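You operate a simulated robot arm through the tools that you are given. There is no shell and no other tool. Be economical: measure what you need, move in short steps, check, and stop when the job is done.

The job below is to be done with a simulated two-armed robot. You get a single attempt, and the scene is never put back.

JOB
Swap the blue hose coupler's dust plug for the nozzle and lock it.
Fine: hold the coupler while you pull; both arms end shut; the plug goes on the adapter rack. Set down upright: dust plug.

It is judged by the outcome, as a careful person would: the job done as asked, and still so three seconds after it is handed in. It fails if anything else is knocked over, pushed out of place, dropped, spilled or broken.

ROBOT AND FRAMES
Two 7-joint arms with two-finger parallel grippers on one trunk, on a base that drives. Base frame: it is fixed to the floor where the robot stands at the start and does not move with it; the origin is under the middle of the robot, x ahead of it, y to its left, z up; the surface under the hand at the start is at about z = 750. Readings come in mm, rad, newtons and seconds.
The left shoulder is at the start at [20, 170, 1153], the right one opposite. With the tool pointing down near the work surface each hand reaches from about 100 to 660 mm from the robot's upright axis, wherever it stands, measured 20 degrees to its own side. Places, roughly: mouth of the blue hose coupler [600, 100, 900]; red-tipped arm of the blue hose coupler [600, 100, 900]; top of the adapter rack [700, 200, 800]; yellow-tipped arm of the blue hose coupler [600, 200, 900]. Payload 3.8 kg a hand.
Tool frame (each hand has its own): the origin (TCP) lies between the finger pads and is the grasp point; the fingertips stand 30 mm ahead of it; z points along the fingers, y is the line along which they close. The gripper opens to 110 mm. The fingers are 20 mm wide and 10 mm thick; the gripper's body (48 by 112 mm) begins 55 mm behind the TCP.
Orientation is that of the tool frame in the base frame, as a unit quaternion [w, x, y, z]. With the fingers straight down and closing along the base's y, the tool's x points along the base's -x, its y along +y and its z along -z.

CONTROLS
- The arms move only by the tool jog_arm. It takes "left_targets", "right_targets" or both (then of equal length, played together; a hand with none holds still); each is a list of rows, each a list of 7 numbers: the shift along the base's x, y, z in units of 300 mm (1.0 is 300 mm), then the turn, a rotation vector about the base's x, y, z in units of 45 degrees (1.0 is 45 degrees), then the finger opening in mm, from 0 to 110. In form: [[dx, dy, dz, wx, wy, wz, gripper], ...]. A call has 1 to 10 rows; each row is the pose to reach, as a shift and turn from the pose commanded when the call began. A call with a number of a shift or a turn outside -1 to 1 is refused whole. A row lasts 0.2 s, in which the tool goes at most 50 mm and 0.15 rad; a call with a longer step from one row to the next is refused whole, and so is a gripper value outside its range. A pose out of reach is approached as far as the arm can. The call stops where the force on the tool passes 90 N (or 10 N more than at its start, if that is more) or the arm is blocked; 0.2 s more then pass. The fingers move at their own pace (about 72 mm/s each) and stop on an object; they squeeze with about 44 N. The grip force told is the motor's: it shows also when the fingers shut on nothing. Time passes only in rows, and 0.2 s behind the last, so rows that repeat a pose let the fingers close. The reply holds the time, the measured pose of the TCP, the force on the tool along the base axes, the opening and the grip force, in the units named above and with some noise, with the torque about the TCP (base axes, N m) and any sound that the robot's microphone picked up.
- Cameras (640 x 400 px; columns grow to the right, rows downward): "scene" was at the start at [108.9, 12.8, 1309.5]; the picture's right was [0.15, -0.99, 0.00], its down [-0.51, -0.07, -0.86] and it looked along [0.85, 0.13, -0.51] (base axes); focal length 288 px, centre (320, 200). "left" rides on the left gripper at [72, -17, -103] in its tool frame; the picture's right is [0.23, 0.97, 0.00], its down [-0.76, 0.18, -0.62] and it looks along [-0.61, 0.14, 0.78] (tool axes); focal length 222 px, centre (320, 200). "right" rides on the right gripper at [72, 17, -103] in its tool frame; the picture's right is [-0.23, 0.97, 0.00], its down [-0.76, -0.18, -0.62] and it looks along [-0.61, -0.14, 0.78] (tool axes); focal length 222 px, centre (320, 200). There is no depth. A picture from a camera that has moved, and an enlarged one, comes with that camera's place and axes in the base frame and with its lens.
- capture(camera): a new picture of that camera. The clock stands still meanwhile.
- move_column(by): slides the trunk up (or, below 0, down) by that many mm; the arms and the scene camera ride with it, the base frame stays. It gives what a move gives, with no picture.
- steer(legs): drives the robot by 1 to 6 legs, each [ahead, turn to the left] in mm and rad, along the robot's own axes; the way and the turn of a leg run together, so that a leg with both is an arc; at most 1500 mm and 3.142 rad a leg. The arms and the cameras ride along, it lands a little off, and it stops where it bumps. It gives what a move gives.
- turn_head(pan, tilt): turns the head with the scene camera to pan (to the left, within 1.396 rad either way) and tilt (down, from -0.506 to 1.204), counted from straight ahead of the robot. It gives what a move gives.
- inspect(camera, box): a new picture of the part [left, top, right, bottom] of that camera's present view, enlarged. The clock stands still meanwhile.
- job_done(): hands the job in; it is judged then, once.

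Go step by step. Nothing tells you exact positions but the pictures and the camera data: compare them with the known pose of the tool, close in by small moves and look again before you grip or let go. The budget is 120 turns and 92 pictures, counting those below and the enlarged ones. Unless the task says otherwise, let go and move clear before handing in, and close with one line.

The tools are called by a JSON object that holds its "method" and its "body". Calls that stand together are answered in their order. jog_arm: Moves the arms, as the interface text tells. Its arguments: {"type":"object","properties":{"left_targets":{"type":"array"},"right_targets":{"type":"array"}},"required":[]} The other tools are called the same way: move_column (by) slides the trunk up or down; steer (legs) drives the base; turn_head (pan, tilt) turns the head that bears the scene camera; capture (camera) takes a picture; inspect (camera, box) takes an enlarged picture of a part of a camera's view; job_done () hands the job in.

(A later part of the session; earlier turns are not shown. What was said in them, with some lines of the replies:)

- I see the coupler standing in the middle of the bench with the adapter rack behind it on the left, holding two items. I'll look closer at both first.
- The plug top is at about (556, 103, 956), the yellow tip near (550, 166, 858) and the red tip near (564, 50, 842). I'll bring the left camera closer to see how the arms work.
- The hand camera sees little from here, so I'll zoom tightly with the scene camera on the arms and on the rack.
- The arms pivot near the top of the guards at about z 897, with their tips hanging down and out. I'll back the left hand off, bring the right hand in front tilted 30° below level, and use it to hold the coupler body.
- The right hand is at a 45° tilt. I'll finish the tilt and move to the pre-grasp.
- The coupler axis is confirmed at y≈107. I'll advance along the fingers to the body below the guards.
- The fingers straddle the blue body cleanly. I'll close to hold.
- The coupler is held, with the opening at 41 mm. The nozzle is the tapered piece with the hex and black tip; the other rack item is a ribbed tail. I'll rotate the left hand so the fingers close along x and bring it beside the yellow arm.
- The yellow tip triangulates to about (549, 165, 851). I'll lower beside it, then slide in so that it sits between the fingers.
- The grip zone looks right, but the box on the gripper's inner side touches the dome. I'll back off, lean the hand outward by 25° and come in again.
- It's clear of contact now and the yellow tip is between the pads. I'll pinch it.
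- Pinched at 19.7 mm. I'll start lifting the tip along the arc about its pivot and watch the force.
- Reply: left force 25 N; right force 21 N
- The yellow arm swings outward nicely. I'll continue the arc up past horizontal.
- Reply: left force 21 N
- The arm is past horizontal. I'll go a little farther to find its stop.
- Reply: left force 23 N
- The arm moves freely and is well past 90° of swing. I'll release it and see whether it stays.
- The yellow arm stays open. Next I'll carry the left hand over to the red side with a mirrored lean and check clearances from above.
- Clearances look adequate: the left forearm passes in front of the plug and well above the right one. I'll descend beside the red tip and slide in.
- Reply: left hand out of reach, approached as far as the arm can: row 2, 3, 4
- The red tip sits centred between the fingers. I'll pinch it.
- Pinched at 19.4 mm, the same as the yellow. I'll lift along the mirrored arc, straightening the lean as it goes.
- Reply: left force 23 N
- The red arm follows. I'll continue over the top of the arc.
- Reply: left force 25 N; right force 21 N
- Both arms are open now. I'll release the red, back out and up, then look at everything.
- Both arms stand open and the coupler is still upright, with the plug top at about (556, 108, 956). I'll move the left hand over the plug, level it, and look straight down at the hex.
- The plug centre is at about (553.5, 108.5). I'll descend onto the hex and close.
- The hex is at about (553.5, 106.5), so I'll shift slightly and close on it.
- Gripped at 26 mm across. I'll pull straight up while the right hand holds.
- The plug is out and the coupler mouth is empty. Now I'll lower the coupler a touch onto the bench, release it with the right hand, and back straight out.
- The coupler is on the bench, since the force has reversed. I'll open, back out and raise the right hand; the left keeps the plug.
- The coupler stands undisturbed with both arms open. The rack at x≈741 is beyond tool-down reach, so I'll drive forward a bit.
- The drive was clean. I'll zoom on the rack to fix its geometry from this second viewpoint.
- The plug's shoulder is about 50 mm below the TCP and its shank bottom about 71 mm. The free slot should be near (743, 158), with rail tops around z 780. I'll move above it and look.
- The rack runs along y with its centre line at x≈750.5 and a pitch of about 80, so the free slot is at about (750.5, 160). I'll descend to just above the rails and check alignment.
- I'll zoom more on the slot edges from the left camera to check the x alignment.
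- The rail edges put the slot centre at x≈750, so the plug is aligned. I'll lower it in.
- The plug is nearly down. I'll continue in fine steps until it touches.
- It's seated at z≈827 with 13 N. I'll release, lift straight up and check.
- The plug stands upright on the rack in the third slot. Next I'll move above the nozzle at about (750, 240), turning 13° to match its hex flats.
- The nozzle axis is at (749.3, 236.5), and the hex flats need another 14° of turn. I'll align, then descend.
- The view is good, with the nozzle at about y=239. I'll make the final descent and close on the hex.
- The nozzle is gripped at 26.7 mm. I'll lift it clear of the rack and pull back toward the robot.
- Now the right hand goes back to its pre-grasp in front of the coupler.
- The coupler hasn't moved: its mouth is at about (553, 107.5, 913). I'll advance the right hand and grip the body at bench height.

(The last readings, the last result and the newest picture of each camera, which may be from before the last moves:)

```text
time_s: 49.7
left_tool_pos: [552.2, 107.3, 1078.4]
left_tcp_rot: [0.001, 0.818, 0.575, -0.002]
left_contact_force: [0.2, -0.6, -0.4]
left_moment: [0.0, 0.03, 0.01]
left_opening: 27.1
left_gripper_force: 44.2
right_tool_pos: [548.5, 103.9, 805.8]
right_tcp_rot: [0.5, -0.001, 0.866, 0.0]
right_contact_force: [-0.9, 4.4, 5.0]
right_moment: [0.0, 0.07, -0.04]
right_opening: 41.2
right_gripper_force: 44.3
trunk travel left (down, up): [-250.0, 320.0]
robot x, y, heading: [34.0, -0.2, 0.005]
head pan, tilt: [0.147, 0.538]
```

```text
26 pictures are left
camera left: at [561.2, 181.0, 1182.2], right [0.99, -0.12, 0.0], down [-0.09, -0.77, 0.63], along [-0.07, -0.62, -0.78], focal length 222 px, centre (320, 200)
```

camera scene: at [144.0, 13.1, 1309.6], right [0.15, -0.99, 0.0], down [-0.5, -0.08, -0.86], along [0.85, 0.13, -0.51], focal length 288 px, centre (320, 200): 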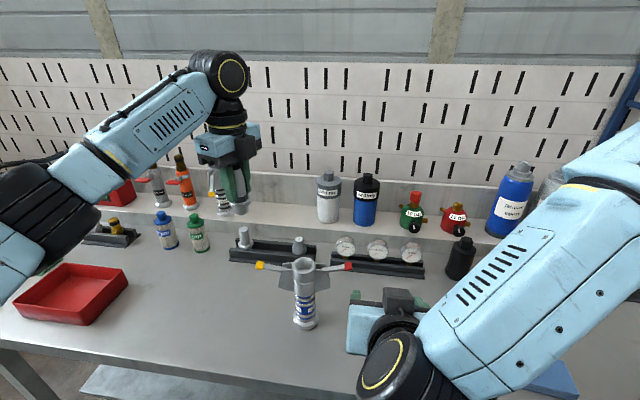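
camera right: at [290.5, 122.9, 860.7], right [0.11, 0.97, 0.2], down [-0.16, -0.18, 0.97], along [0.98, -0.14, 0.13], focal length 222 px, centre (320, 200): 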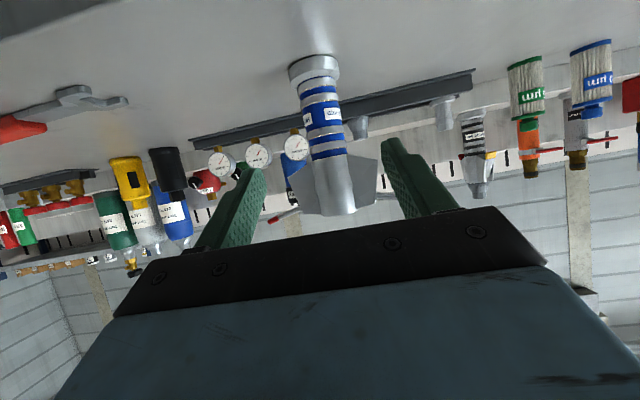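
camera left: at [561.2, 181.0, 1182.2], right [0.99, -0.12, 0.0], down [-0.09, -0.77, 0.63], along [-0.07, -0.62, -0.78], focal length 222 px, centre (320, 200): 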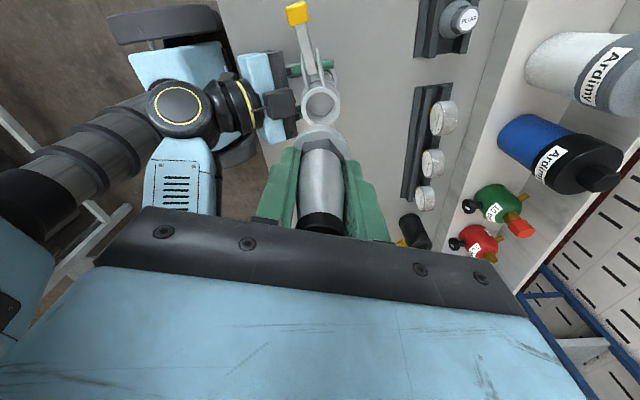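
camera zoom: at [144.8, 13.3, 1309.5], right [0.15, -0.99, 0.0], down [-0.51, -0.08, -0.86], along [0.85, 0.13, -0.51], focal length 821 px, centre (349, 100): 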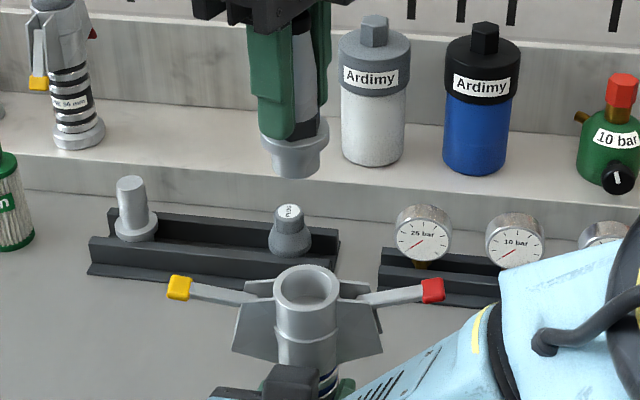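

I'll lower to just above the mouth and zoom to check alignment from both cameras.

{"method": "jog_arm", "body": {"left_targets": [[0.003, -0.006, -0.1, 0, 0, 0, 15], [0.003, -0.006, -0.2, 0, 0, 0, 15], [0.003, -0.006, -0.27, 0, 0, 0, 15]]}}

{"method": "inspect", "body": {"camera": "scene", "box": [275, 200, 335, 260]}}

{"method": "inspect", "body": {"camera": "left", "box": [270, 60, 370, 170]}}

```text
time_s: 50.5
left_tool_pos: [553.6, 106.2, 996.8]
left_tcp_rot: [0.001, 0.819, 0.574, -0.001]
left_contact_force: [-0.4, 1.0, 0.1]
left_moment: [0.01, 0.02, 0.01]
left_opening: 26.9
left_gripper_force: 43.7
right_tool_pos: [549.6, 103.2, 806.1]
right_tcp_rot: [0.5, -0.002, 0.866, 0.001]
right_contact_force: [-2.0, 2.4, 5.2]
right_moment: [-0.04, 0.09, -0.03]
right_opening: 41.5
right_gripper_force: 44.0
trunk travel left (down, up): [-250.0, 320.0]
robot x, y, heading: [36.9, -1.8, 0.003]
head pan, tilt: [0.147, 0.538]
```

```text
6.67 times, centred on (305, 230) of scene
camera zoom: at [144.8, 13.3, 1309.5], right [0.15, -0.99, 0.0], down [-0.51, -0.08, -0.86], along [0.85, 0.13, -0.51], focal length 1917 px, centre (420, 0)
```

zoom: 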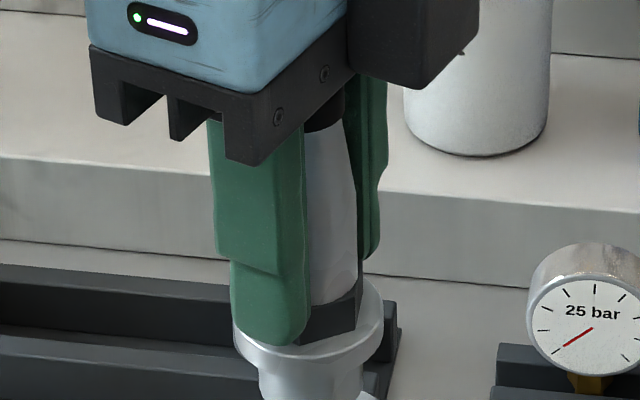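

```text
3.64 times, centred on (320, 115) of left
camera zoom: at [562.1, 180.0, 1100.7], right [0.99, -0.12, 0.0], down [-0.09, -0.77, 0.63], along [-0.07, -0.62, -0.78], focal length 808 px, centre (320, 509)
```

zoom: 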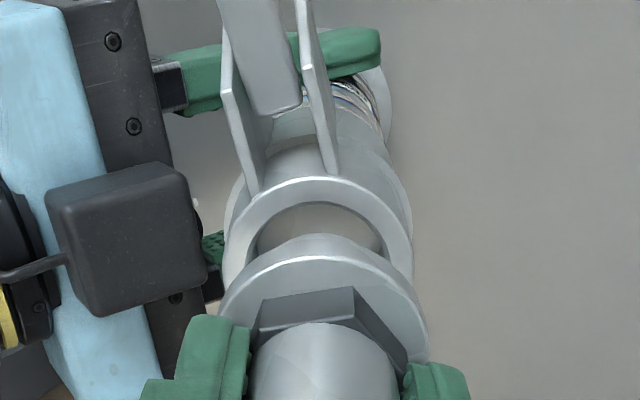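

{"method": "inspect", "body": {"camera": "scene", "box": [270, 225, 340, 295]}}

```text
5.71 times, centred on (305, 260) of scene
camera zoom: at [144.8, 13.3, 1309.5], right [0.15, -0.99, 0.0], down [-0.51, -0.08, -0.86], along [0.85, 0.13, -0.51], focal length 1643 px, centre (406, -143)
```

zoom: 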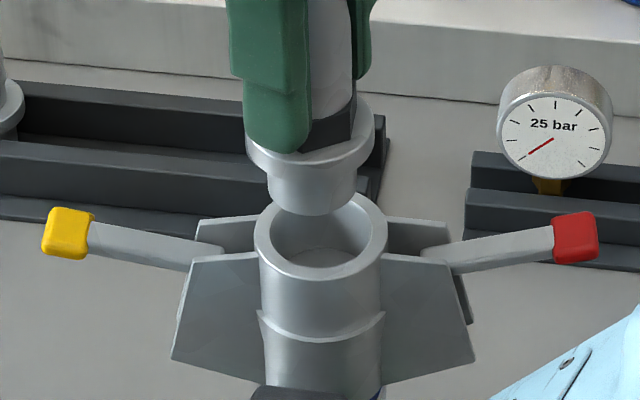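

The nozzle needs about −1.5 mm in x and −2.8 mm in y. I'll correct and lower into the mouth, watching the force.

{"method": "jog_arm", "body": {"left_targets": [[-0.005, -0.0095, 0, 0, 0, 0, 15], [-0.005, -0.0095, -0.03, 0, 0, 0, 15], [-0.005, -0.0095, -0.06, 0, 0, 0, 15], [-0.005, -0.0095, -0.085, 0, 0, 0, 15]]}}

{"method": "inspect", "body": {"camera": "scene", "box": [270, 225, 340, 295]}}

```text
time_s: 51.5
left_tool_pos: [553.5, 104.1, 971.7]
left_tcp_rot: [0.002, 0.818, 0.576, -0.001]
left_contact_force: [0.3, -0.4, -1.6]
left_moment: [0.01, 0.02, -0.02]
left_opening: 26.8
left_gripper_force: 44.1
right_tool_pos: [548.2, 104.3, 806.5]
right_tcp_rot: [0.5, -0.001, 0.866, 0.0]
right_contact_force: [-1.0, 1.2, 4.1]
right_moment: [-0.08, 0.04, -0.02]
right_opening: 41.4
right_gripper_force: 43.8
trunk travel left (down, up): [-250.0, 320.0]
robot x, y, heading: [37.9, 1.4, -0.003]
head pan, tilt: [0.147, 0.538]
```

```text
5.71 times, centred on (305, 260) of scene
camera zoom: at [144.9, 13.2, 1309.5], right [0.15, -0.99, 0.0], down [-0.51, -0.08, -0.86], along [0.85, 0.13, -0.51], focal length 1643 px, centre (406, -143)
```

zoom: 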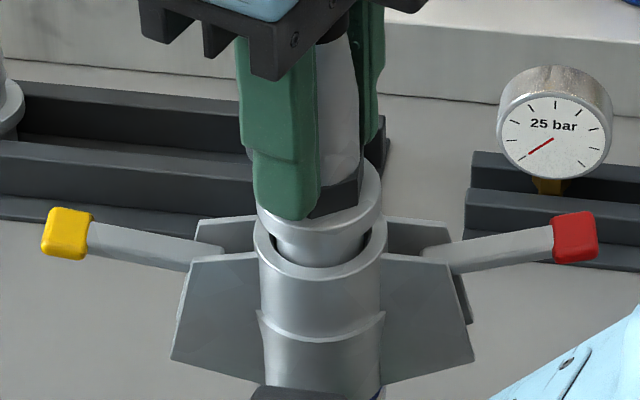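

The shank is entering the mouth cleanly. I'll keep lowering to the seat.

{"method": "jog_arm", "body": {"left_targets": [[0, 0, -0.015, 0, 0, 0, 15], [0, 0, -0.028, 0, 0, 0, 15], [0, 0, -0.04, 0, 0, 0, 15], [0, 0, -0.046, 0, 0, 0, 15]]}}

{"method": "inspect", "body": {"camera": "scene", "box": [270, 225, 340, 295]}}

```text
time_s: 52.5
left_tool_pos: [552.4, 102.9, 959.6]
left_tcp_rot: [0.001, 0.818, 0.575, -0.001]
left_contact_force: [-1.4, 0.5, 9.9]
left_moment: [0.06, 0.08, -0.05]
left_opening: 27.3
left_gripper_force: 43.8
right_tool_pos: [548.4, 104.4, 807.6]
right_tcp_rot: [0.5, -0.002, 0.866, 0.001]
right_contact_force: [3.4, 3.4, -0.4]
right_moment: [-0.08, 0.02, 0.1]
right_opening: 41.4
right_gripper_force: 43.9
trunk travel left (down, up): [-250.0, 320.0]
robot x, y, heading: [35.5, -0.0, 0.001]
head pan, tilt: [0.147, 0.538]
```

```text
5.71 times, centred on (305, 260) of scene
camera zoom: at [144.8, 13.3, 1309.6], right [0.15, -0.99, 0.0], down [-0.51, -0.08, -0.86], along [0.85, 0.13, -0.51], focal length 1643 px, centre (406, -143)
```

zoom: 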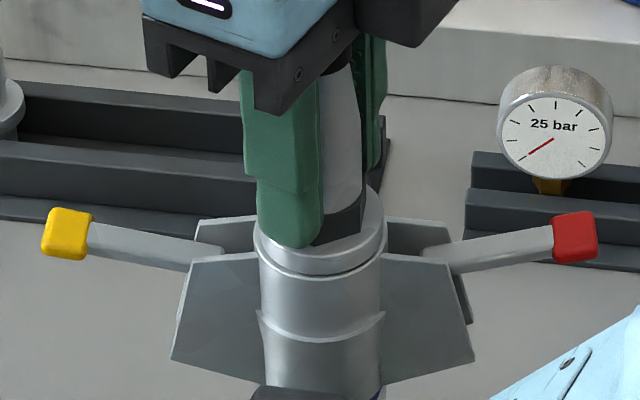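

It has reached the seat, about where I predicted. I'll press a little more to make sure, then release and withdraw upward.

{"method": "jog_arm", "body": {"left_targets": [[0, 0, -0.005, 0, 0, 0, 15], [0, 0, -0.01, 0, 0, 0, 15]]}}

{"method": "inspect", "body": {"camera": "left", "box": [270, 60, 370, 170]}}

```text
time_s: 53.1
left_tool_pos: [552.1, 102.5, 959.5]
left_tcp_rot: [0.003, 0.819, 0.574, -0.001]
left_contact_force: [-7.1, 3.0, 33.7]
left_moment: [0.11, 0.36, -0.12]
left_opening: 27.4
left_gripper_force: 44.0
right_tool_pos: [549.8, 104.7, 806.9]
right_tcp_rot: [0.5, -0.002, 0.866, 0.001]
right_contact_force: [14.4, 6.5, -9.0]
right_moment: [0.09, 0.27, 0.39]
right_opening: 41.3
right_gripper_force: 43.0
trunk travel left (down, up): [-250.0, 320.0]
robot x, y, heading: [36.6, 2.2, 0.005]
head pan, tilt: [0.147, 0.538]
```

```text
3.64 times, centred on (320, 115) of left
camera zoom: at [560.0, 177.4, 1061.7], right [0.99, -0.12, 0.0], down [-0.09, -0.77, 0.63], along [-0.07, -0.62, -0.78], focal length 808 px, centre (320, 509)
```

zoom: 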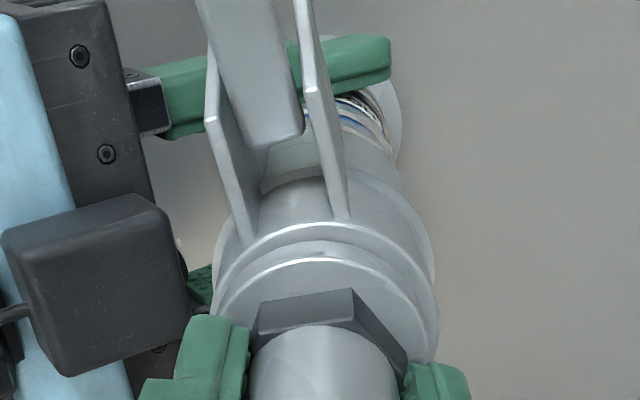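

The nozzle is firmly seated. I'll release, lift clear, turn back to the arm-gripping yaw and move toward the yellow side.

{"method": "jog_arm", "body": {"left_targets": [[0, 0, 0.01, 0, 0, 0, 50], [0, 0, 0.01, 0, 0, 0, 60], [0, 0, 0.08, 0, 0, 0, 60], [0, 0, 0.22, 0, 0, 0, 60], [0, 0, 0.36, 0, 0, 0, 60], [0, 0.1, 0.42, 0, 0, 0.15, 60], [0, 0.25, 0.42, 0, 0, 0.3, 50], [-0.01, 0.4, 0.4, 0, 0, 0.45, 40], [-0.02, 0.5, 0.36, 0, 0, 0.6, 40]]}}

{"method": "inspect", "body": {"camera": "scene", "box": [255, 210, 355, 290]}}

{"method": "capture", "body": {"camera": "left"}}

```text
time_s: 55.1
left_tool_pos: [545.6, 253.8, 1062.4]
left_tcp_rot: [0.001, 0.661, 0.751, -0.001]
left_contact_force: [0.3, 0.3, 0.8]
left_moment: [0.01, -0.01, 0.0]
left_opening: 40.0
left_gripper_force: 0.1
right_tool_pos: [548.6, 104.0, 807.0]
right_tcp_rot: [0.5, 0.0, 0.866, 0.0]
right_contact_force: [-4.1, -2.6, 1.9]
right_moment: [-0.23, 0.0, -0.13]
right_opening: 41.4
right_gripper_force: 44.3
trunk travel left (down, up): [-250.0, 320.0]
robot x, y, heading: [33.4, -4.0, 0.005]
head pan, tilt: [0.147, 0.538]
```

```text
5.00 times, centred on (305, 250) of scene
camera zoom: at [144.6, 13.0, 1309.5], right [0.15, -0.99, 0.0], down [-0.51, -0.08, -0.86], along [0.85, 0.13, -0.51], focal length 1437 px, centre (395, -50)
```

zoom: 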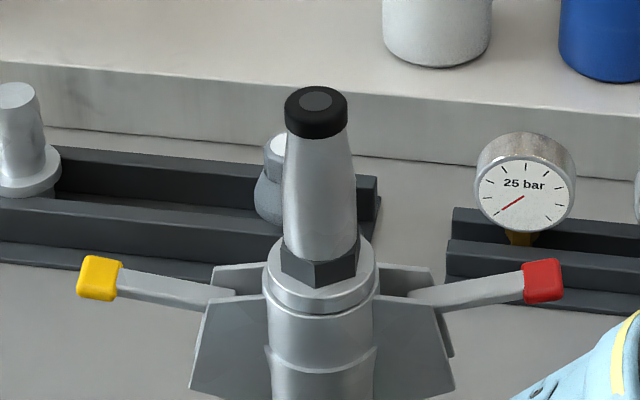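

```text
18 pictures are left
camera left: at [519.4, 322.5, 1167.1], right [0.94, 0.35, 0.0], down [0.27, -0.73, 0.63], along [0.22, -0.59, -0.78], focal length 222 px, centre (320, 200)
```

left: 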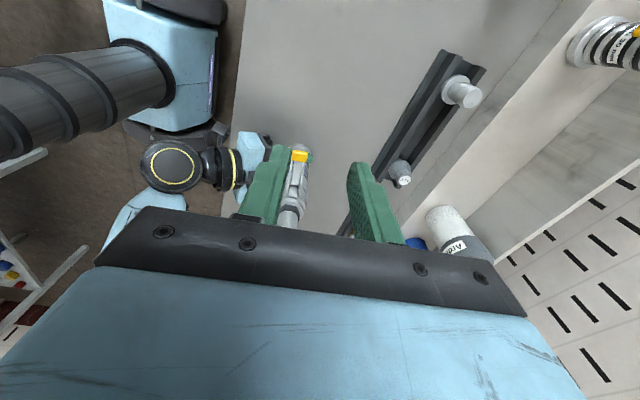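

The nozzle is seated at the mouth, and the yellow tip is at about (542, 191, 914). I'll go down beside it, slide in and pinch.

{"method": "jog_arm", "body": {"left_targets": [[-0.009, -0.05, -0.14, 0, 0, 0, 40], [-0.009, -0.1, -0.28, 0, 0, 0, 40], [-0.009, -0.14, -0.4, 0, 0, 0, 40], [-0.009, -0.15, -0.48, 0, 0, 0, 40], [-0.009, -0.195, -0.48, 0, 0, 0, 40], [-0.009, -0.195, -0.48, 0, 0, 0, 20], [-0.009, -0.195, -0.48, 0, 0, 0, 8], [-0.009, -0.195, -0.48, 0, 0, 0, 8]]}}

{"method": "inspect", "body": {"camera": "left", "box": [220, 100, 420, 240]}}

```text
time_s: 56.9
left_tool_pos: [543.8, 194.7, 919.8]
left_tcp_rot: [0.001, 0.662, 0.75, -0.002]
left_contact_force: [-11.3, -1.7, 3.5]
left_moment: [-0.22, 0.32, 0.02]
left_opening: 19.1
left_gripper_force: 44.2
right_tool_pos: [549.7, 104.3, 808.3]
right_tcp_rot: [0.5, 0.0, 0.866, 0.0]
right_contact_force: [10.8, 4.9, -0.3]
right_moment: [-0.2, 1.04, -1.08]
right_opening: 41.4
right_gripper_force: 44.0
trunk travel left (down, up): [-250.0, 320.0]
robot x, y, heading: [35.0, 3.9, 0.003]
head pan, tilt: [0.147, 0.538]
```

```text
2.86 times, centred on (320, 170) of left
camera zoom: at [517.2, 264.5, 1023.5], right [0.94, 0.35, 0.0], down [0.27, -0.73, 0.63], along [0.21, -0.59, -0.78], focal length 635 px, centre (320, 286)
```

zoom: 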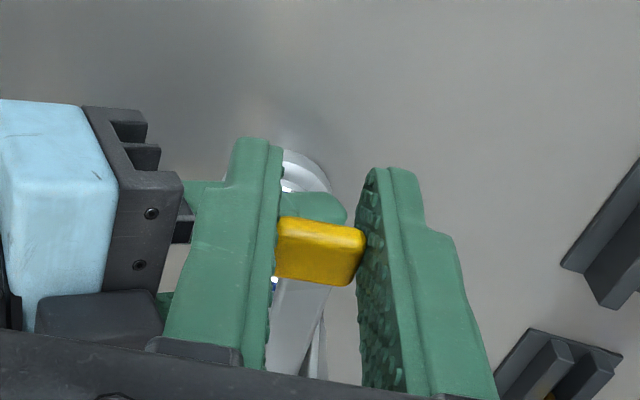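

The yellow tip is pinched at 19 mm. I'll swing it down along the reverse arc, leaning the hand outward as before.

{"method": "jog_arm", "body": {"left_targets": [[0, 0.006, -0.028, -0.05, 0, 0, 8], [0, 0.008, -0.055, -0.12, 0, 0, 8], [0, 0.005, -0.085, -0.2, 0, 0, 8], [0, -0.002, -0.112, -0.28, 0, 0, 8], [0.002, -0.014, -0.138, -0.36, 0, 0, 8]]}}

{"method": "jog_arm", "body": {"left_targets": [[0.002, -0.017, -0.025, -0.07, 0, 0, 8], [0.005, -0.038, -0.046, -0.14, 0, 0, 8], [0.008, -0.061, -0.062, -0.2, 0, 0, 8], [0.011, -0.085, -0.075, -0.2, 0, 0, 8]]}}

{"method": "inspect", "body": {"camera": "scene", "box": [255, 210, 355, 310]}}

```text
time_s: 58.1
left_tool_pos: [544.7, 192.1, 878.3]
left_tcp_rot: [0.094, 0.654, 0.743, -0.107]
left_contact_force: [-7.2, 7.0, 19.2]
left_moment: [-1.13, -0.22, 0.01]
left_opening: 18.9
left_gripper_force: 44.4
right_tool_pos: [549.5, 103.9, 806.8]
right_tcp_rot: [0.5, -0.001, 0.866, 0.001]
right_contact_force: [16.4, 4.2, -0.1]
right_moment: [0.71, -0.38, -0.3]
right_opening: 41.5
right_gripper_force: 43.7
trunk travel left (down, up): [-250.0, 320.0]
robot x, y, heading: [38.1, -1.7, 0.004]
head pan, tilt: [0.147, 0.538]
```

```text
time_s: 59.1
left_tool_pos: [546.6, 166.0, 854.1]
left_tcp_rot: [0.144, 0.645, 0.732, -0.166]
left_contact_force: [-10.4, 19.2, 7.0]
left_moment: [-1.17, -0.51, -0.11]
left_opening: 19.1
left_gripper_force: 44.1
right_tool_pos: [550.1, 102.9, 806.9]
right_tcp_rot: [0.501, 0.001, 0.865, -0.001]
right_contact_force: [10.3, -12.6, 4.4]
right_moment: [1.83, 0.62, -0.29]
right_opening: 41.6
right_gripper_force: 44.0
trunk travel left (down, up): [-250.0, 320.0]
robot x, y, heading: [35.7, 1.1, 0.002]
head pan, tilt: [0.147, 0.538]
```

```text
4.00 times, centred on (305, 260) of scene
camera zoom: at [144.3, 13.5, 1309.5], right [0.15, -0.99, 0.0], down [-0.51, -0.08, -0.86], along [0.85, 0.13, -0.51], focal length 1150 px, centre (380, -40)
```

zoom: 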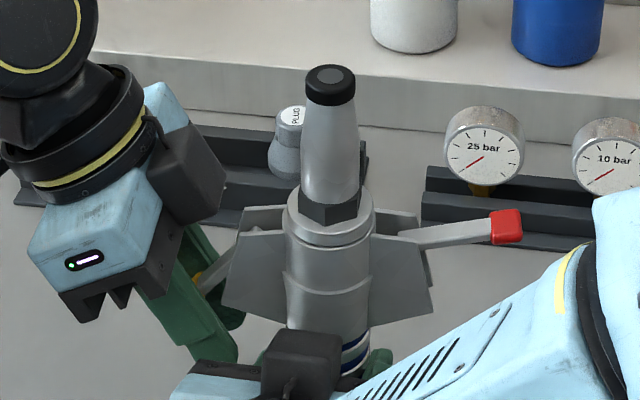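

It's almost closed. I'll push further inward and down.

{"method": "jog_arm", "body": {"left_targets": [[0.002, -0.015, -0.01, 0, 0, 0, 8], [0.004, -0.03, -0.018, 0, 0, 0, 8], [0.005, -0.042, -0.022, 0, 0, 0, 8]]}}

{"method": "inspect", "body": {"camera": "left", "box": [220, 100, 420, 240]}}

```text
time_s: 59.9
left_tool_pos: [548.4, 158.9, 850.6]
left_tcp_rot: [0.144, 0.644, 0.733, -0.162]
left_contact_force: [-24.6, 47.6, 35.0]
left_moment: [-0.45, -0.1, -0.91]
left_opening: 19.2
left_gripper_force: 44.2
right_tool_pos: [550.8, 102.0, 806.4]
right_tcp_rot: [0.501, 0.0, 0.866, -0.003]
right_contact_force: [22.2, -23.0, -3.1]
right_moment: [1.33, 0.57, 0.07]
right_opening: 41.5
right_gripper_force: 44.4
trunk travel left (down, up): [-250.0, 320.0]
robot x, y, heading: [33.2, 2.1, 0.005]
head pan, tilt: [0.147, 0.538]
```

```text
2.86 times, centred on (320, 170) of left
camera zoom: at [521.2, 266.3, 915.4], right [0.94, 0.32, -0.15], down [0.27, -0.4, 0.88], along [0.22, -0.86, -0.46], focal length 635 px, centre (320, 286)
```

zoom: 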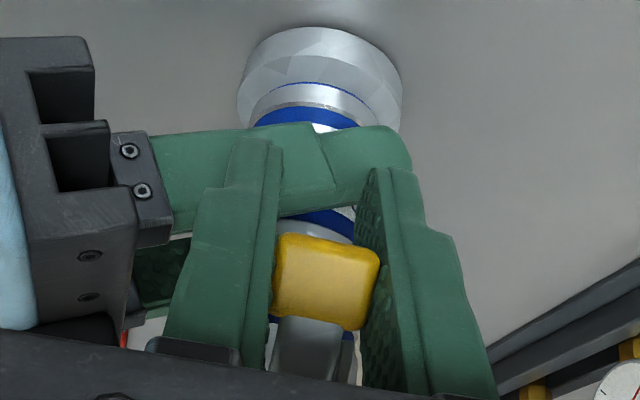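

The resistance has risen sharply, so it is probably at its stop. I'll release, back out and check.

{"method": "jog_arm", "body": {"left_targets": [[0, 0.01, 0, 0, 0, 0, 25], [0, 0.02, 0, 0, 0, 0, 40], [0, 0.1, 0.02, 0, 0, 0, 40], [0, 0.22, 0.1, 0, 0, 0, 40], [0, 0.3, 0.2, 0, 0, 0, 40]]}}

{"method": "inspect", "body": {"camera": "scene", "box": [265, 225, 345, 305]}}

```text
time_s: 61.1
left_tool_pos: [549.1, 242.4, 908.5]
left_tcp_rot: [0.145, 0.646, 0.731, -0.165]
left_contact_force: [0.4, -0.1, 0.2]
left_moment: [0.01, 0.0, 0.02]
left_opening: 40.1
left_gripper_force: 0.0
right_tool_pos: [548.0, 107.3, 807.0]
right_tcp_rot: [0.498, -0.003, 0.867, 0.003]
right_contact_force: [-2.2, 5.4, 3.9]
right_moment: [0.23, -0.04, 0.11]
right_opening: 41.2
right_gripper_force: 44.0
trunk travel left (down, up): [-250.0, 320.0]
robot x, y, heading: [32.3, -0.1, 0.001]
head pan, tilt: [0.147, 0.538]
```

```text
5.00 times, centred on (305, 265) of scene
camera zoom: at [144.4, 13.8, 1309.5], right [0.15, -0.99, 0.0], down [-0.51, -0.08, -0.86], along [0.85, 0.13, -0.51], focal length 1437 px, centre (395, -125)
```

zoom: 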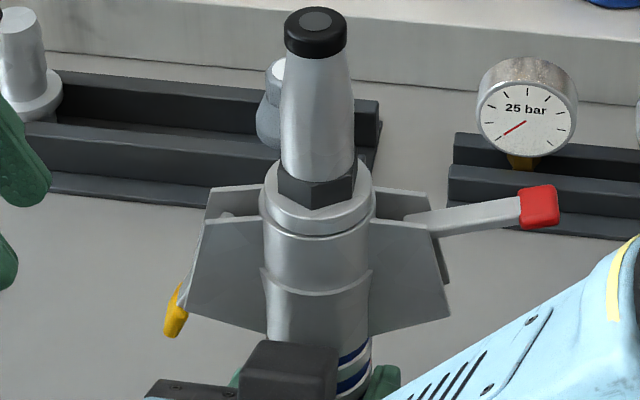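

The yellow arm is back in its original closed position. Next I'll go up and over to the red tip at about (562, 21, 913), with a small outward lean.

{"method": "jog_arm", "body": {"left_targets": [[0, 0, 0.14, 0.1, 0, 0, 40], [0, 0, 0.28, 0.2, 0, 0, 40], [0.01, 0, 0.42, 0.35, 0, 0, 40], [0.02, -0.05, 0.56, 0.5, 0, 0, 40], [0.03, -0.18, 0.607, 0.65, 0, 0, 40], [0.04, -0.33, 0.607, 0.8, 0, 0, 40], [0.047, -0.48, 0.607, 0.82, 0, 0, 40], [0.047, -0.63, 0.607, 0.82, 0, 0, 40], [0.047, -0.78, 0.607, 0.82, 0, 0, 40], [0.047, -0.82, 0.55, 0.82, 0, 0, 40]]}}

{"method": "jog_arm", "body": {"left_targets": [[0, 0, -0.12, 0, 0, 0, 40], [0, 0, -0.25, 0, 0, 0, 40], [0, 0, -0.38, 0, 0, 0, 40], [0, 0, -0.5, 0, 0, 0, 40]]}}

{"method": "capture", "body": {"camera": "left"}}

```text
time_s: 63.3
left_tool_pos: [563.4, -5.1, 1073.6]
left_tcp_rot: [-0.067, 0.658, 0.746, 0.076]
left_contact_force: [-0.1, 0.4, -0.1]
left_moment: [-0.01, -0.01, 0.02]
left_opening: 39.8
left_gripper_force: 0.1
right_tool_pos: [549.9, 103.5, 806.1]
right_tcp_rot: [0.499, 0.0, 0.866, -0.001]
right_contact_force: [-3.4, -1.5, -0.1]
right_moment: [-0.12, 0.08, -0.07]
right_opening: 41.3
right_gripper_force: 43.6
trunk travel left (down, up): [-250.0, 320.0]
robot x, y, heading: [36.1, 2.1, 0.004]
head pan, tilt: [0.147, 0.538]
```

```text
time_s: 64.3
left_tool_pos: [562.6, -3.4, 922.2]
left_tcp_rot: [-0.067, 0.658, 0.746, 0.075]
left_contact_force: [-1.1, -0.7, 0.4]
left_moment: [0.01, 0.0, 0.01]
left_opening: 40.1
left_gripper_force: 0.1
right_tool_pos: [549.1, 103.6, 807.4]
right_tcp_rot: [0.5, -0.001, 0.866, 0.001]
right_contact_force: [1.1, -2.1, 0.8]
right_moment: [-0.1, -0.07, -0.09]
right_opening: 41.4
right_gripper_force: 43.8
trunk travel left (down, up): [-250.0, 320.0]
robot x, y, heading: [36.7, -0.2, 0.002]
head pan, tilt: [0.147, 0.538]
```

```text
13 pictures are left
camera left: at [537.3, 43.4, 1038.9], right [0.94, 0.34, 0.07], down [0.27, -0.84, 0.46], along [0.22, -0.42, -0.88], focal length 222 px, centre (320, 200)
```

left: 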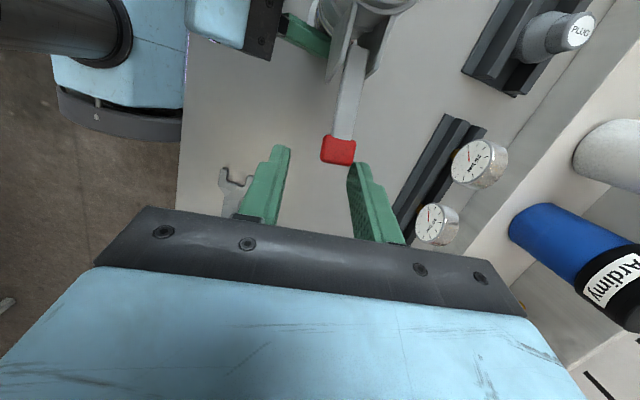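

The red tip is at about (566, 18, 912). I'll slide in and pinch.

{"method": "jog_arm", "body": {"left_targets": [[0.011, 0.035, -0.01, 0, 0, 0, 40], [0.011, 0.068, -0.013, 0, 0, 0, 40], [0.011, 0.068, -0.013, 0, 0, 0, 20], [0.011, 0.068, -0.013, 0, 0, 0, 8], [0.011, 0.068, -0.013, 0, 0, 0, 8]]}}

{"method": "inspect", "body": {"camera": "left", "box": [220, 80, 420, 240]}}

```text
time_s: 65.5
left_tool_pos: [567.1, 16.3, 920.6]
left_tcp_rot: [-0.066, 0.657, 0.747, 0.076]
left_contact_force: [6.2, 0.2, 0.1]
left_moment: [-0.06, 0.02, 0.19]
left_opening: 19.3
left_gripper_force: 43.8
right_tool_pos: [549.5, 104.4, 806.9]
right_tcp_rot: [0.499, -0.002, 0.867, 0.001]
right_contact_force: [-3.6, -1.4, -0.2]
right_moment: [-0.05, -0.89, -0.7]
right_opening: 41.6
right_gripper_force: 43.6
trunk travel left (down, up): [-250.0, 320.0]
robot x, y, heading: [37.8, -0.7, 0.005]
head pan, tilt: [0.147, 0.538]
```

```text
2.50 times, centred on (320, 160) of left
camera zoom: at [540.9, 64.2, 1035.5], right [0.94, 0.34, 0.07], down [0.27, -0.84, 0.46], along [0.22, -0.42, -0.88], focal length 555 px, centre (320, 300)
```

zoom: 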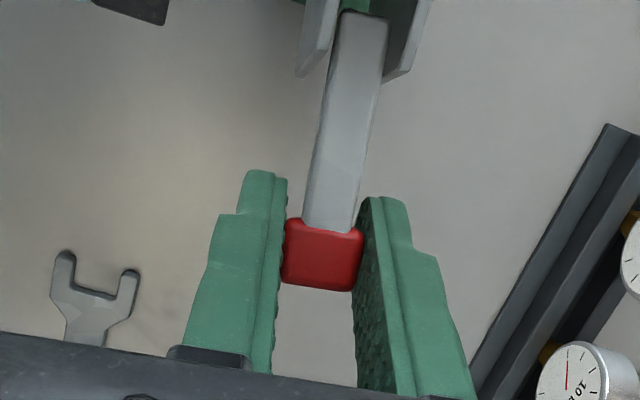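

The red tip is pinched. I'll swing it down along the mirrored arc.

{"method": "jog_arm", "body": {"left_targets": [[0, -0.006, -0.028, 0.03, 0, 0, 8], [0, -0.008, -0.055, 0.07, 0, 0, 8], [0, -0.005, -0.085, 0.11, 0, 0, 8], [0, 0.002, -0.112, 0.15, 0, 0, 8], [-0.002, 0.014, -0.138, 0.19, 0, 0, 8]]}}

{"method": "jog_arm", "body": {"left_targets": [[-0.002, 0.017, -0.025, 0.04, 0, 0, 8], [-0.005, 0.038, -0.046, 0.08, 0, 0, 8], [-0.008, 0.061, -0.062, 0.11, 0, 0, 8], [-0.011, 0.085, -0.075, 0.11, 0, 0, 8]]}}

{"method": "inspect", "body": {"camera": "left", "box": [220, 60, 420, 240]}}

```text
time_s: 66.7
left_tool_pos: [566.5, 18.1, 878.0]
left_tcp_rot: [-0.115, 0.653, 0.737, 0.129]
left_contact_force: [3.6, -12.2, 17.3]
left_moment: [1.14, 0.23, 0.08]
left_opening: 19.0
left_gripper_force: 44.2
right_tool_pos: [550.3, 104.4, 807.0]
right_tcp_rot: [0.5, -0.002, 0.866, 0.0]
right_contact_force: [4.4, 7.2, -7.5]
right_moment: [-0.85, -0.89, -0.28]
right_opening: 41.4
right_gripper_force: 44.0
trunk travel left (down, up): [-250.0, 320.0]
robot x, y, heading: [34.9, 3.1, 0.001]
head pan, tilt: [0.147, 0.538]
```

```text
time_s: 67.7
left_tool_pos: [561.6, 45.3, 854.3]
left_tcp_rot: [-0.145, 0.646, 0.732, 0.161]
left_contact_force: [3.1, -22.5, 2.4]
left_moment: [1.08, 0.6, -0.22]
left_opening: 19.4
left_gripper_force: 44.0
right_tool_pos: [548.5, 105.4, 807.1]
right_tcp_rot: [0.5, -0.004, 0.866, 0.002]
right_contact_force: [-5.7, 22.7, -0.4]
right_moment: [-1.88, -0.5, 0.45]
right_opening: 41.5
right_gripper_force: 44.3
trunk travel left (down, up): [-250.0, 320.0]
robot x, y, heading: [33.9, 0.7, 0.006]
head pan, tilt: [0.147, 0.538]
```

```text
2.22 times, centred on (320, 150) of left
camera zoom: at [535.5, 65.1, 978.1], right [0.94, 0.31, 0.14], down [0.27, -0.93, 0.25], along [0.21, -0.2, -0.96], focal length 494 px, centre (320, 311)
```

zoom: 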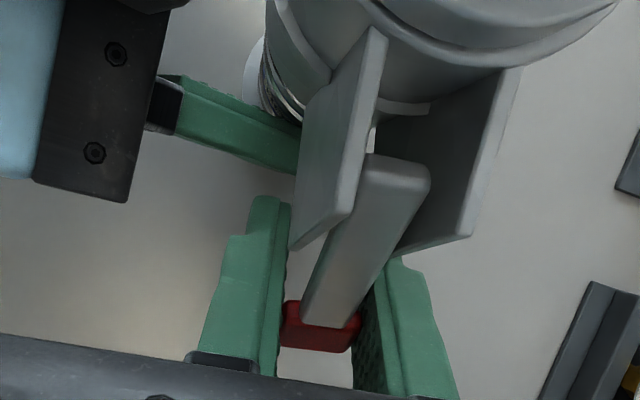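

It's nearly closed. I'll make the final inward push until it reaches its stop.

{"method": "jog_arm", "body": {"left_targets": [[-0.002, 0.015, -0.01, 0, 0, 0, 8], [-0.004, 0.03, -0.018, 0, 0, 0, 8], [-0.005, 0.042, -0.022, 0, 0, 0, 8]]}}

```text
time_s: 68.5
left_tool_pos: [561.2, 56.8, 849.9]
left_tcp_rot: [-0.14, 0.649, 0.73, 0.162]
left_contact_force: [4.5, -29.2, 6.1]
left_moment: [1.09, 0.52, 0.0]
left_opening: 19.3
left_gripper_force: 44.2
right_tool_pos: [547.6, 106.1, 807.1]
right_tcp_rot: [0.499, -0.003, 0.867, 0.002]
right_contact_force: [-3.5, 28.3, -2.2]
right_moment: [-2.1, -0.74, 0.1]
right_opening: 41.5
right_gripper_force: 43.9
trunk travel left (down, up): [-250.0, 320.0]
robot x, y, heading: [37.3, 1.1, 0.001]
head pan, tilt: [0.147, 0.538]
```

{"method": "jog_arm", "body": {"left_targets": [[-0.001, 0.008, -0.005, 0, 0, 0, 8], [-0.002, 0.016, -0.009, 0, 0, 0, 8]]}}

{"method": "inspect", "body": {"camera": "left", "box": [220, 60, 420, 240]}}

```text
time_s: 69.1
left_tool_pos: [559.9, 56.2, 849.8]
left_tcp_rot: [-0.137, 0.65, 0.73, 0.162]
left_contact_force: [6.9, -40.8, 23.9]
left_moment: [1.17, 0.59, 0.15]
left_opening: 19.2
left_gripper_force: 44.1
right_tool_pos: [548.1, 105.6, 806.1]
right_tcp_rot: [0.499, -0.003, 0.866, 0.004]
right_contact_force: [1.8, 34.3, -8.8]
right_moment: [-1.65, -1.17, -0.23]
right_opening: 41.7
right_gripper_force: 43.9
trunk travel left (down, up): [-250.0, 320.0]
robot x, y, heading: [40.0, 1.5, 0.001]
head pan, tilt: [0.147, 0.538]
```

```text
2.22 times, centred on (320, 150) of left
camera zoom: at [533.3, 77.1, 972.9], right [0.94, 0.3, 0.15], down [0.26, -0.93, 0.26], along [0.22, -0.21, -0.95], focal length 494 px, centre (320, 311)
```

zoom: 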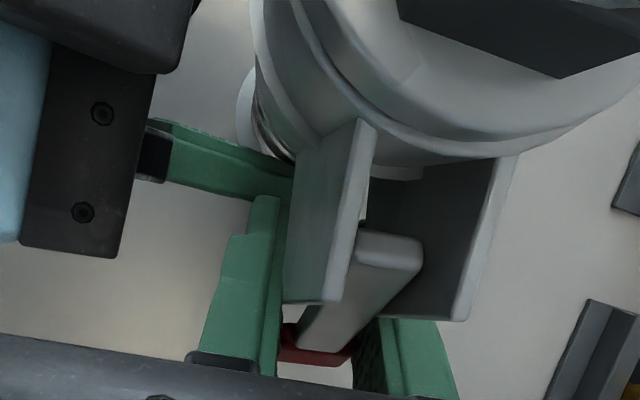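

It has stopped moving at 47 N, so it's at its stop. I'll release, back out and check with the scene camera.

{"method": "jog_arm", "body": {"left_targets": [[0, -0.01, 0, 0, 0, 0, 25], [0, -0.02, 0, 0, 0, 0, 40], [0, -0.08, 0.03, 0, 0, 0, 40], [0, -0.15, 0.12, 0, 0, 0, 40], [0, -0.17, 0.25, 0, 0, 0, 40], [0, -0.17, 0.4, -0.1, 0, 0, 40], [0, -0.17, 0.56, -0.2, 0, 0, 40], [0, -0.1, 0.7, -0.35, 0, 0, 40], [0, 0.03, 0.75, -0.5, 0, 0, 40]]}}

{"method": "jog_arm", "body": {"left_targets": [[0, 0.15, 0, 0, 0, 0, 40], [0, 0.3, 0, 0, 0, 0, 40], [-0.05, 0.45, 0, 0, 0, 0, 40], [-0.1, 0.6, 0, 0, 0, 0, 40], [-0.1, 0.75, 0, 0, 0, 0, 40]]}}

{"method": "inspect", "body": {"camera": "scene", "box": [265, 225, 345, 305]}}

```text
time_s: 71.1
left_tool_pos: [562.0, 73.1, 1071.9]
left_tcp_rot: [-0.014, 0.662, 0.749, 0.016]
left_contact_force: [-0.1, -0.6, -0.3]
left_moment: [-0.02, 0.0, 0.01]
left_opening: 40.1
left_gripper_force: 0.1
right_tool_pos: [549.7, 105.6, 806.7]
right_tcp_rot: [0.499, -0.002, 0.866, 0.0]
right_contact_force: [-0.5, 0.4, -0.8]
right_moment: [-0.03, 0.0, -0.03]
right_opening: 41.3
right_gripper_force: 44.4
trunk travel left (down, up): [-250.0, 320.0]
robot x, y, heading: [38.0, 0.8, 0.002]
head pan, tilt: [0.147, 0.538]
```

```text
time_s: 72.3
left_tool_pos: [531.6, 299.9, 1072.0]
left_tcp_rot: [-0.014, 0.662, 0.749, 0.017]
left_contact_force: [0.4, -0.8, -0.2]
left_moment: [-0.01, 0.0, 0.01]
left_opening: 40.2
left_gripper_force: 0.2
right_tool_pos: [548.8, 104.3, 805.0]
right_tcp_rot: [0.499, -0.001, 0.866, 0.0]
right_contact_force: [-0.9, -0.2, -1.2]
right_moment: [-0.02, 0.02, -0.01]
right_opening: 41.5
right_gripper_force: 44.2
trunk travel left (down, up): [-250.0, 320.0]
robot x, y, heading: [35.7, 0.6, 0.004]
head pan, tilt: [0.147, 0.538]
```

```text
5.00 times, centred on (305, 265) of scene
camera zoom: at [145.5, 13.9, 1309.4], right [0.15, -0.99, 0.0], down [-0.51, -0.08, -0.86], along [0.85, 0.13, -0.51], focal length 1437 px, centre (395, -125)
```

zoom: 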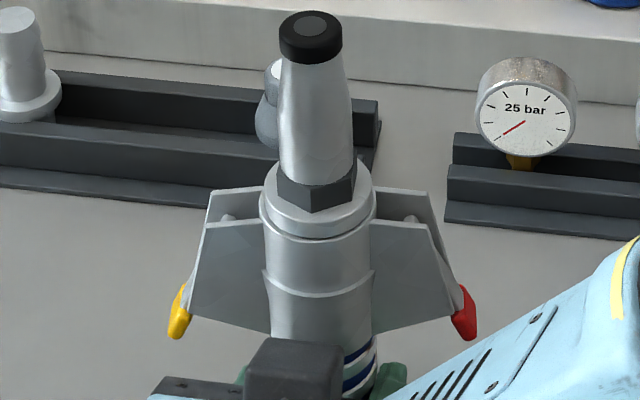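

Both arms are closed just as at the start, with the nozzle upright between them. I'll open the right hand and back it straight out.

{"method": "jog_arm", "body": {"right_targets": [[0, 0, -0.003, 0, 0, 0, 30], [0, 0, -0.003, 0, 0, 0, 55], [0, 0, -0.003, 0, 0, 0, 80], [-0.06, 0, 0.03, 0, 0, 0, 80], [-0.18, 0, 0.09, 0, 0, 0, 80], [-0.32, 0, 0.17, 0, 0, 0, 80], [-0.44, -0.02, 0.25, 0, 0, 0, 80], [-0.5, -0.1, 0.36, 0, 0, 0, 80], [-0.5, -0.22, 0.45, 0, 0, 0, 80], [-0.5, -0.36, 0.5, 0, 0, 0, 80]]}}

{"method": "inspect", "body": {"camera": "scene", "box": [220, 215, 360, 345]}}

{"method": "capture", "body": {"camera": "scene"}}

```text
time_s: 74.5
left_tool_pos: [529.7, 297.0, 1073.2]
left_tcp_rot: [-0.015, 0.662, 0.749, 0.016]
left_contact_force: [0.3, 0.0, -0.6]
left_moment: [0.02, 0.02, -0.01]
left_opening: 40.1
left_gripper_force: 0.1
right_tool_pos: [399.0, -2.3, 956.7]
right_tcp_rot: [0.5, 0.0, 0.866, 0.001]
right_contact_force: [1.2, -0.1, -0.4]
right_moment: [0.01, 0.0, -0.01]
right_opening: 80.0
right_gripper_force: 0.1
trunk travel left (down, up): [-250.0, 320.0]
robot x, y, heading: [33.8, 2.8, 0.003]
head pan, tilt: [0.147, 0.538]
```

```text
3.08 times, centred on (290, 280) of scene
camera zoom: at [145.1, 12.1, 1309.5], right [0.15, -0.99, 0.0], down [-0.51, -0.08, -0.86], along [0.85, 0.13, -0.51], focal length 885 px, centre (412, -46)
```

zoom: 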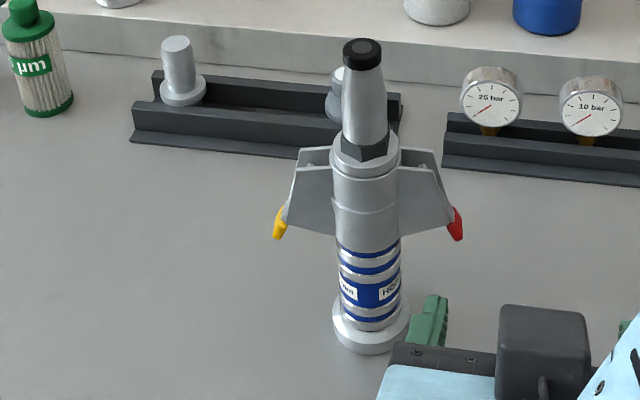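

```text
7 pictures are left
camera scene: at [145.1, 12.1, 1309.5], right [0.15, -0.99, 0.0], down [-0.51, -0.08, -0.86], along [0.85, 0.13, -0.51], focal length 288 px, centre (320, 200)
```

scene: 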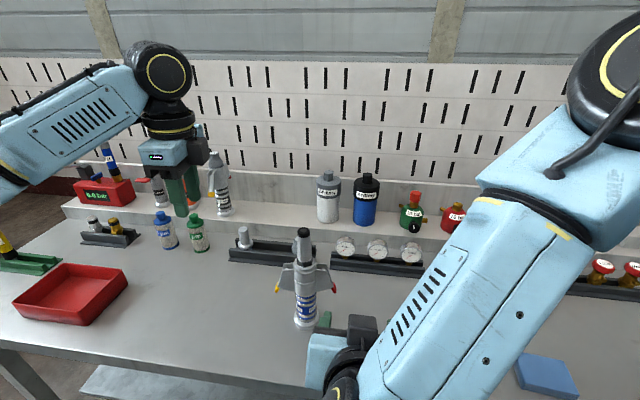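

Everything stands well. I'll move the right hand further away and take one last close look at the seat.

{"method": "jog_arm", "body": {"right_targets": [[-0.02, -0.12, 0.02, 0, 0, 0, 80], [-0.04, -0.25, 0.04, 0, 0, 0, 80], [-0.04, -0.35, 0.06, 0, 0, 0, 80]]}}

{"method": "inspect", "body": {"camera": "scene", "box": [270, 225, 340, 295]}}

```text
time_s: 75.3
left_tool_pos: [531.5, 298.1, 1073.2]
left_tcp_rot: [-0.015, 0.662, 0.75, 0.016]
left_contact_force: [-0.9, 0.3, -0.7]
left_moment: [-0.01, 0.02, -0.01]
left_opening: 40.0
left_gripper_force: 0.1
right_tool_pos: [403.4, -93.9, 967.6]
right_tcp_rot: [0.5, -0.002, 0.866, 0.002]
right_contact_force: [0.2, 0.1, -0.2]
right_moment: [-0.01, 0.01, 0.02]
right_opening: 80.1
right_gripper_force: 0.1
right hand out of reach, approached as far as the arm can: row 3
trunk travel left (down, up): [-250.0, 320.0]
robot x, y, heading: [40.2, 0.2, 0.003]
head pan, tilt: [0.147, 0.538]
```

```text
5.71 times, centred on (305, 260) of scene
camera zoom: at [145.3, 12.5, 1309.5], right [0.15, -0.99, 0.0], down [-0.51, -0.08, -0.86], along [0.85, 0.13, -0.51], focal length 1643 px, centre (406, -143)
```

zoom: 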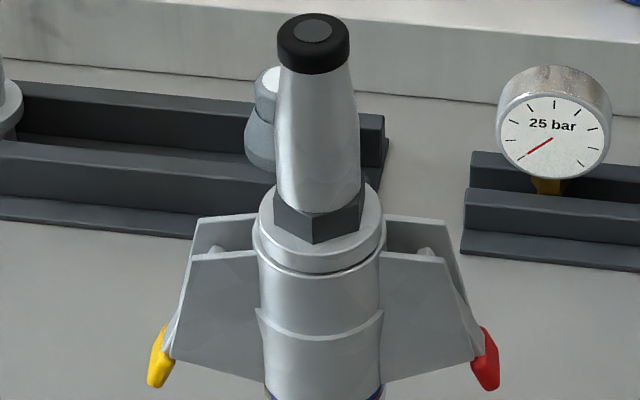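

The nozzle's flange sits on the mouth, both arms lie shut along their guards, and the plug stands upright on the rack. Both hands are clear, so I'm handing in.

{"method": "job_done", "body": {}}

```text
The job is handed in.
```

The dust plug is upright on the adapter rack, and the nozzle is seated in the blue coupler with both arms shut. Nothing else appeared moved in the last pictures. I didn't tug the nozzle to test the lock, and no click was reported, but each arm was pushed until it stopped moving.
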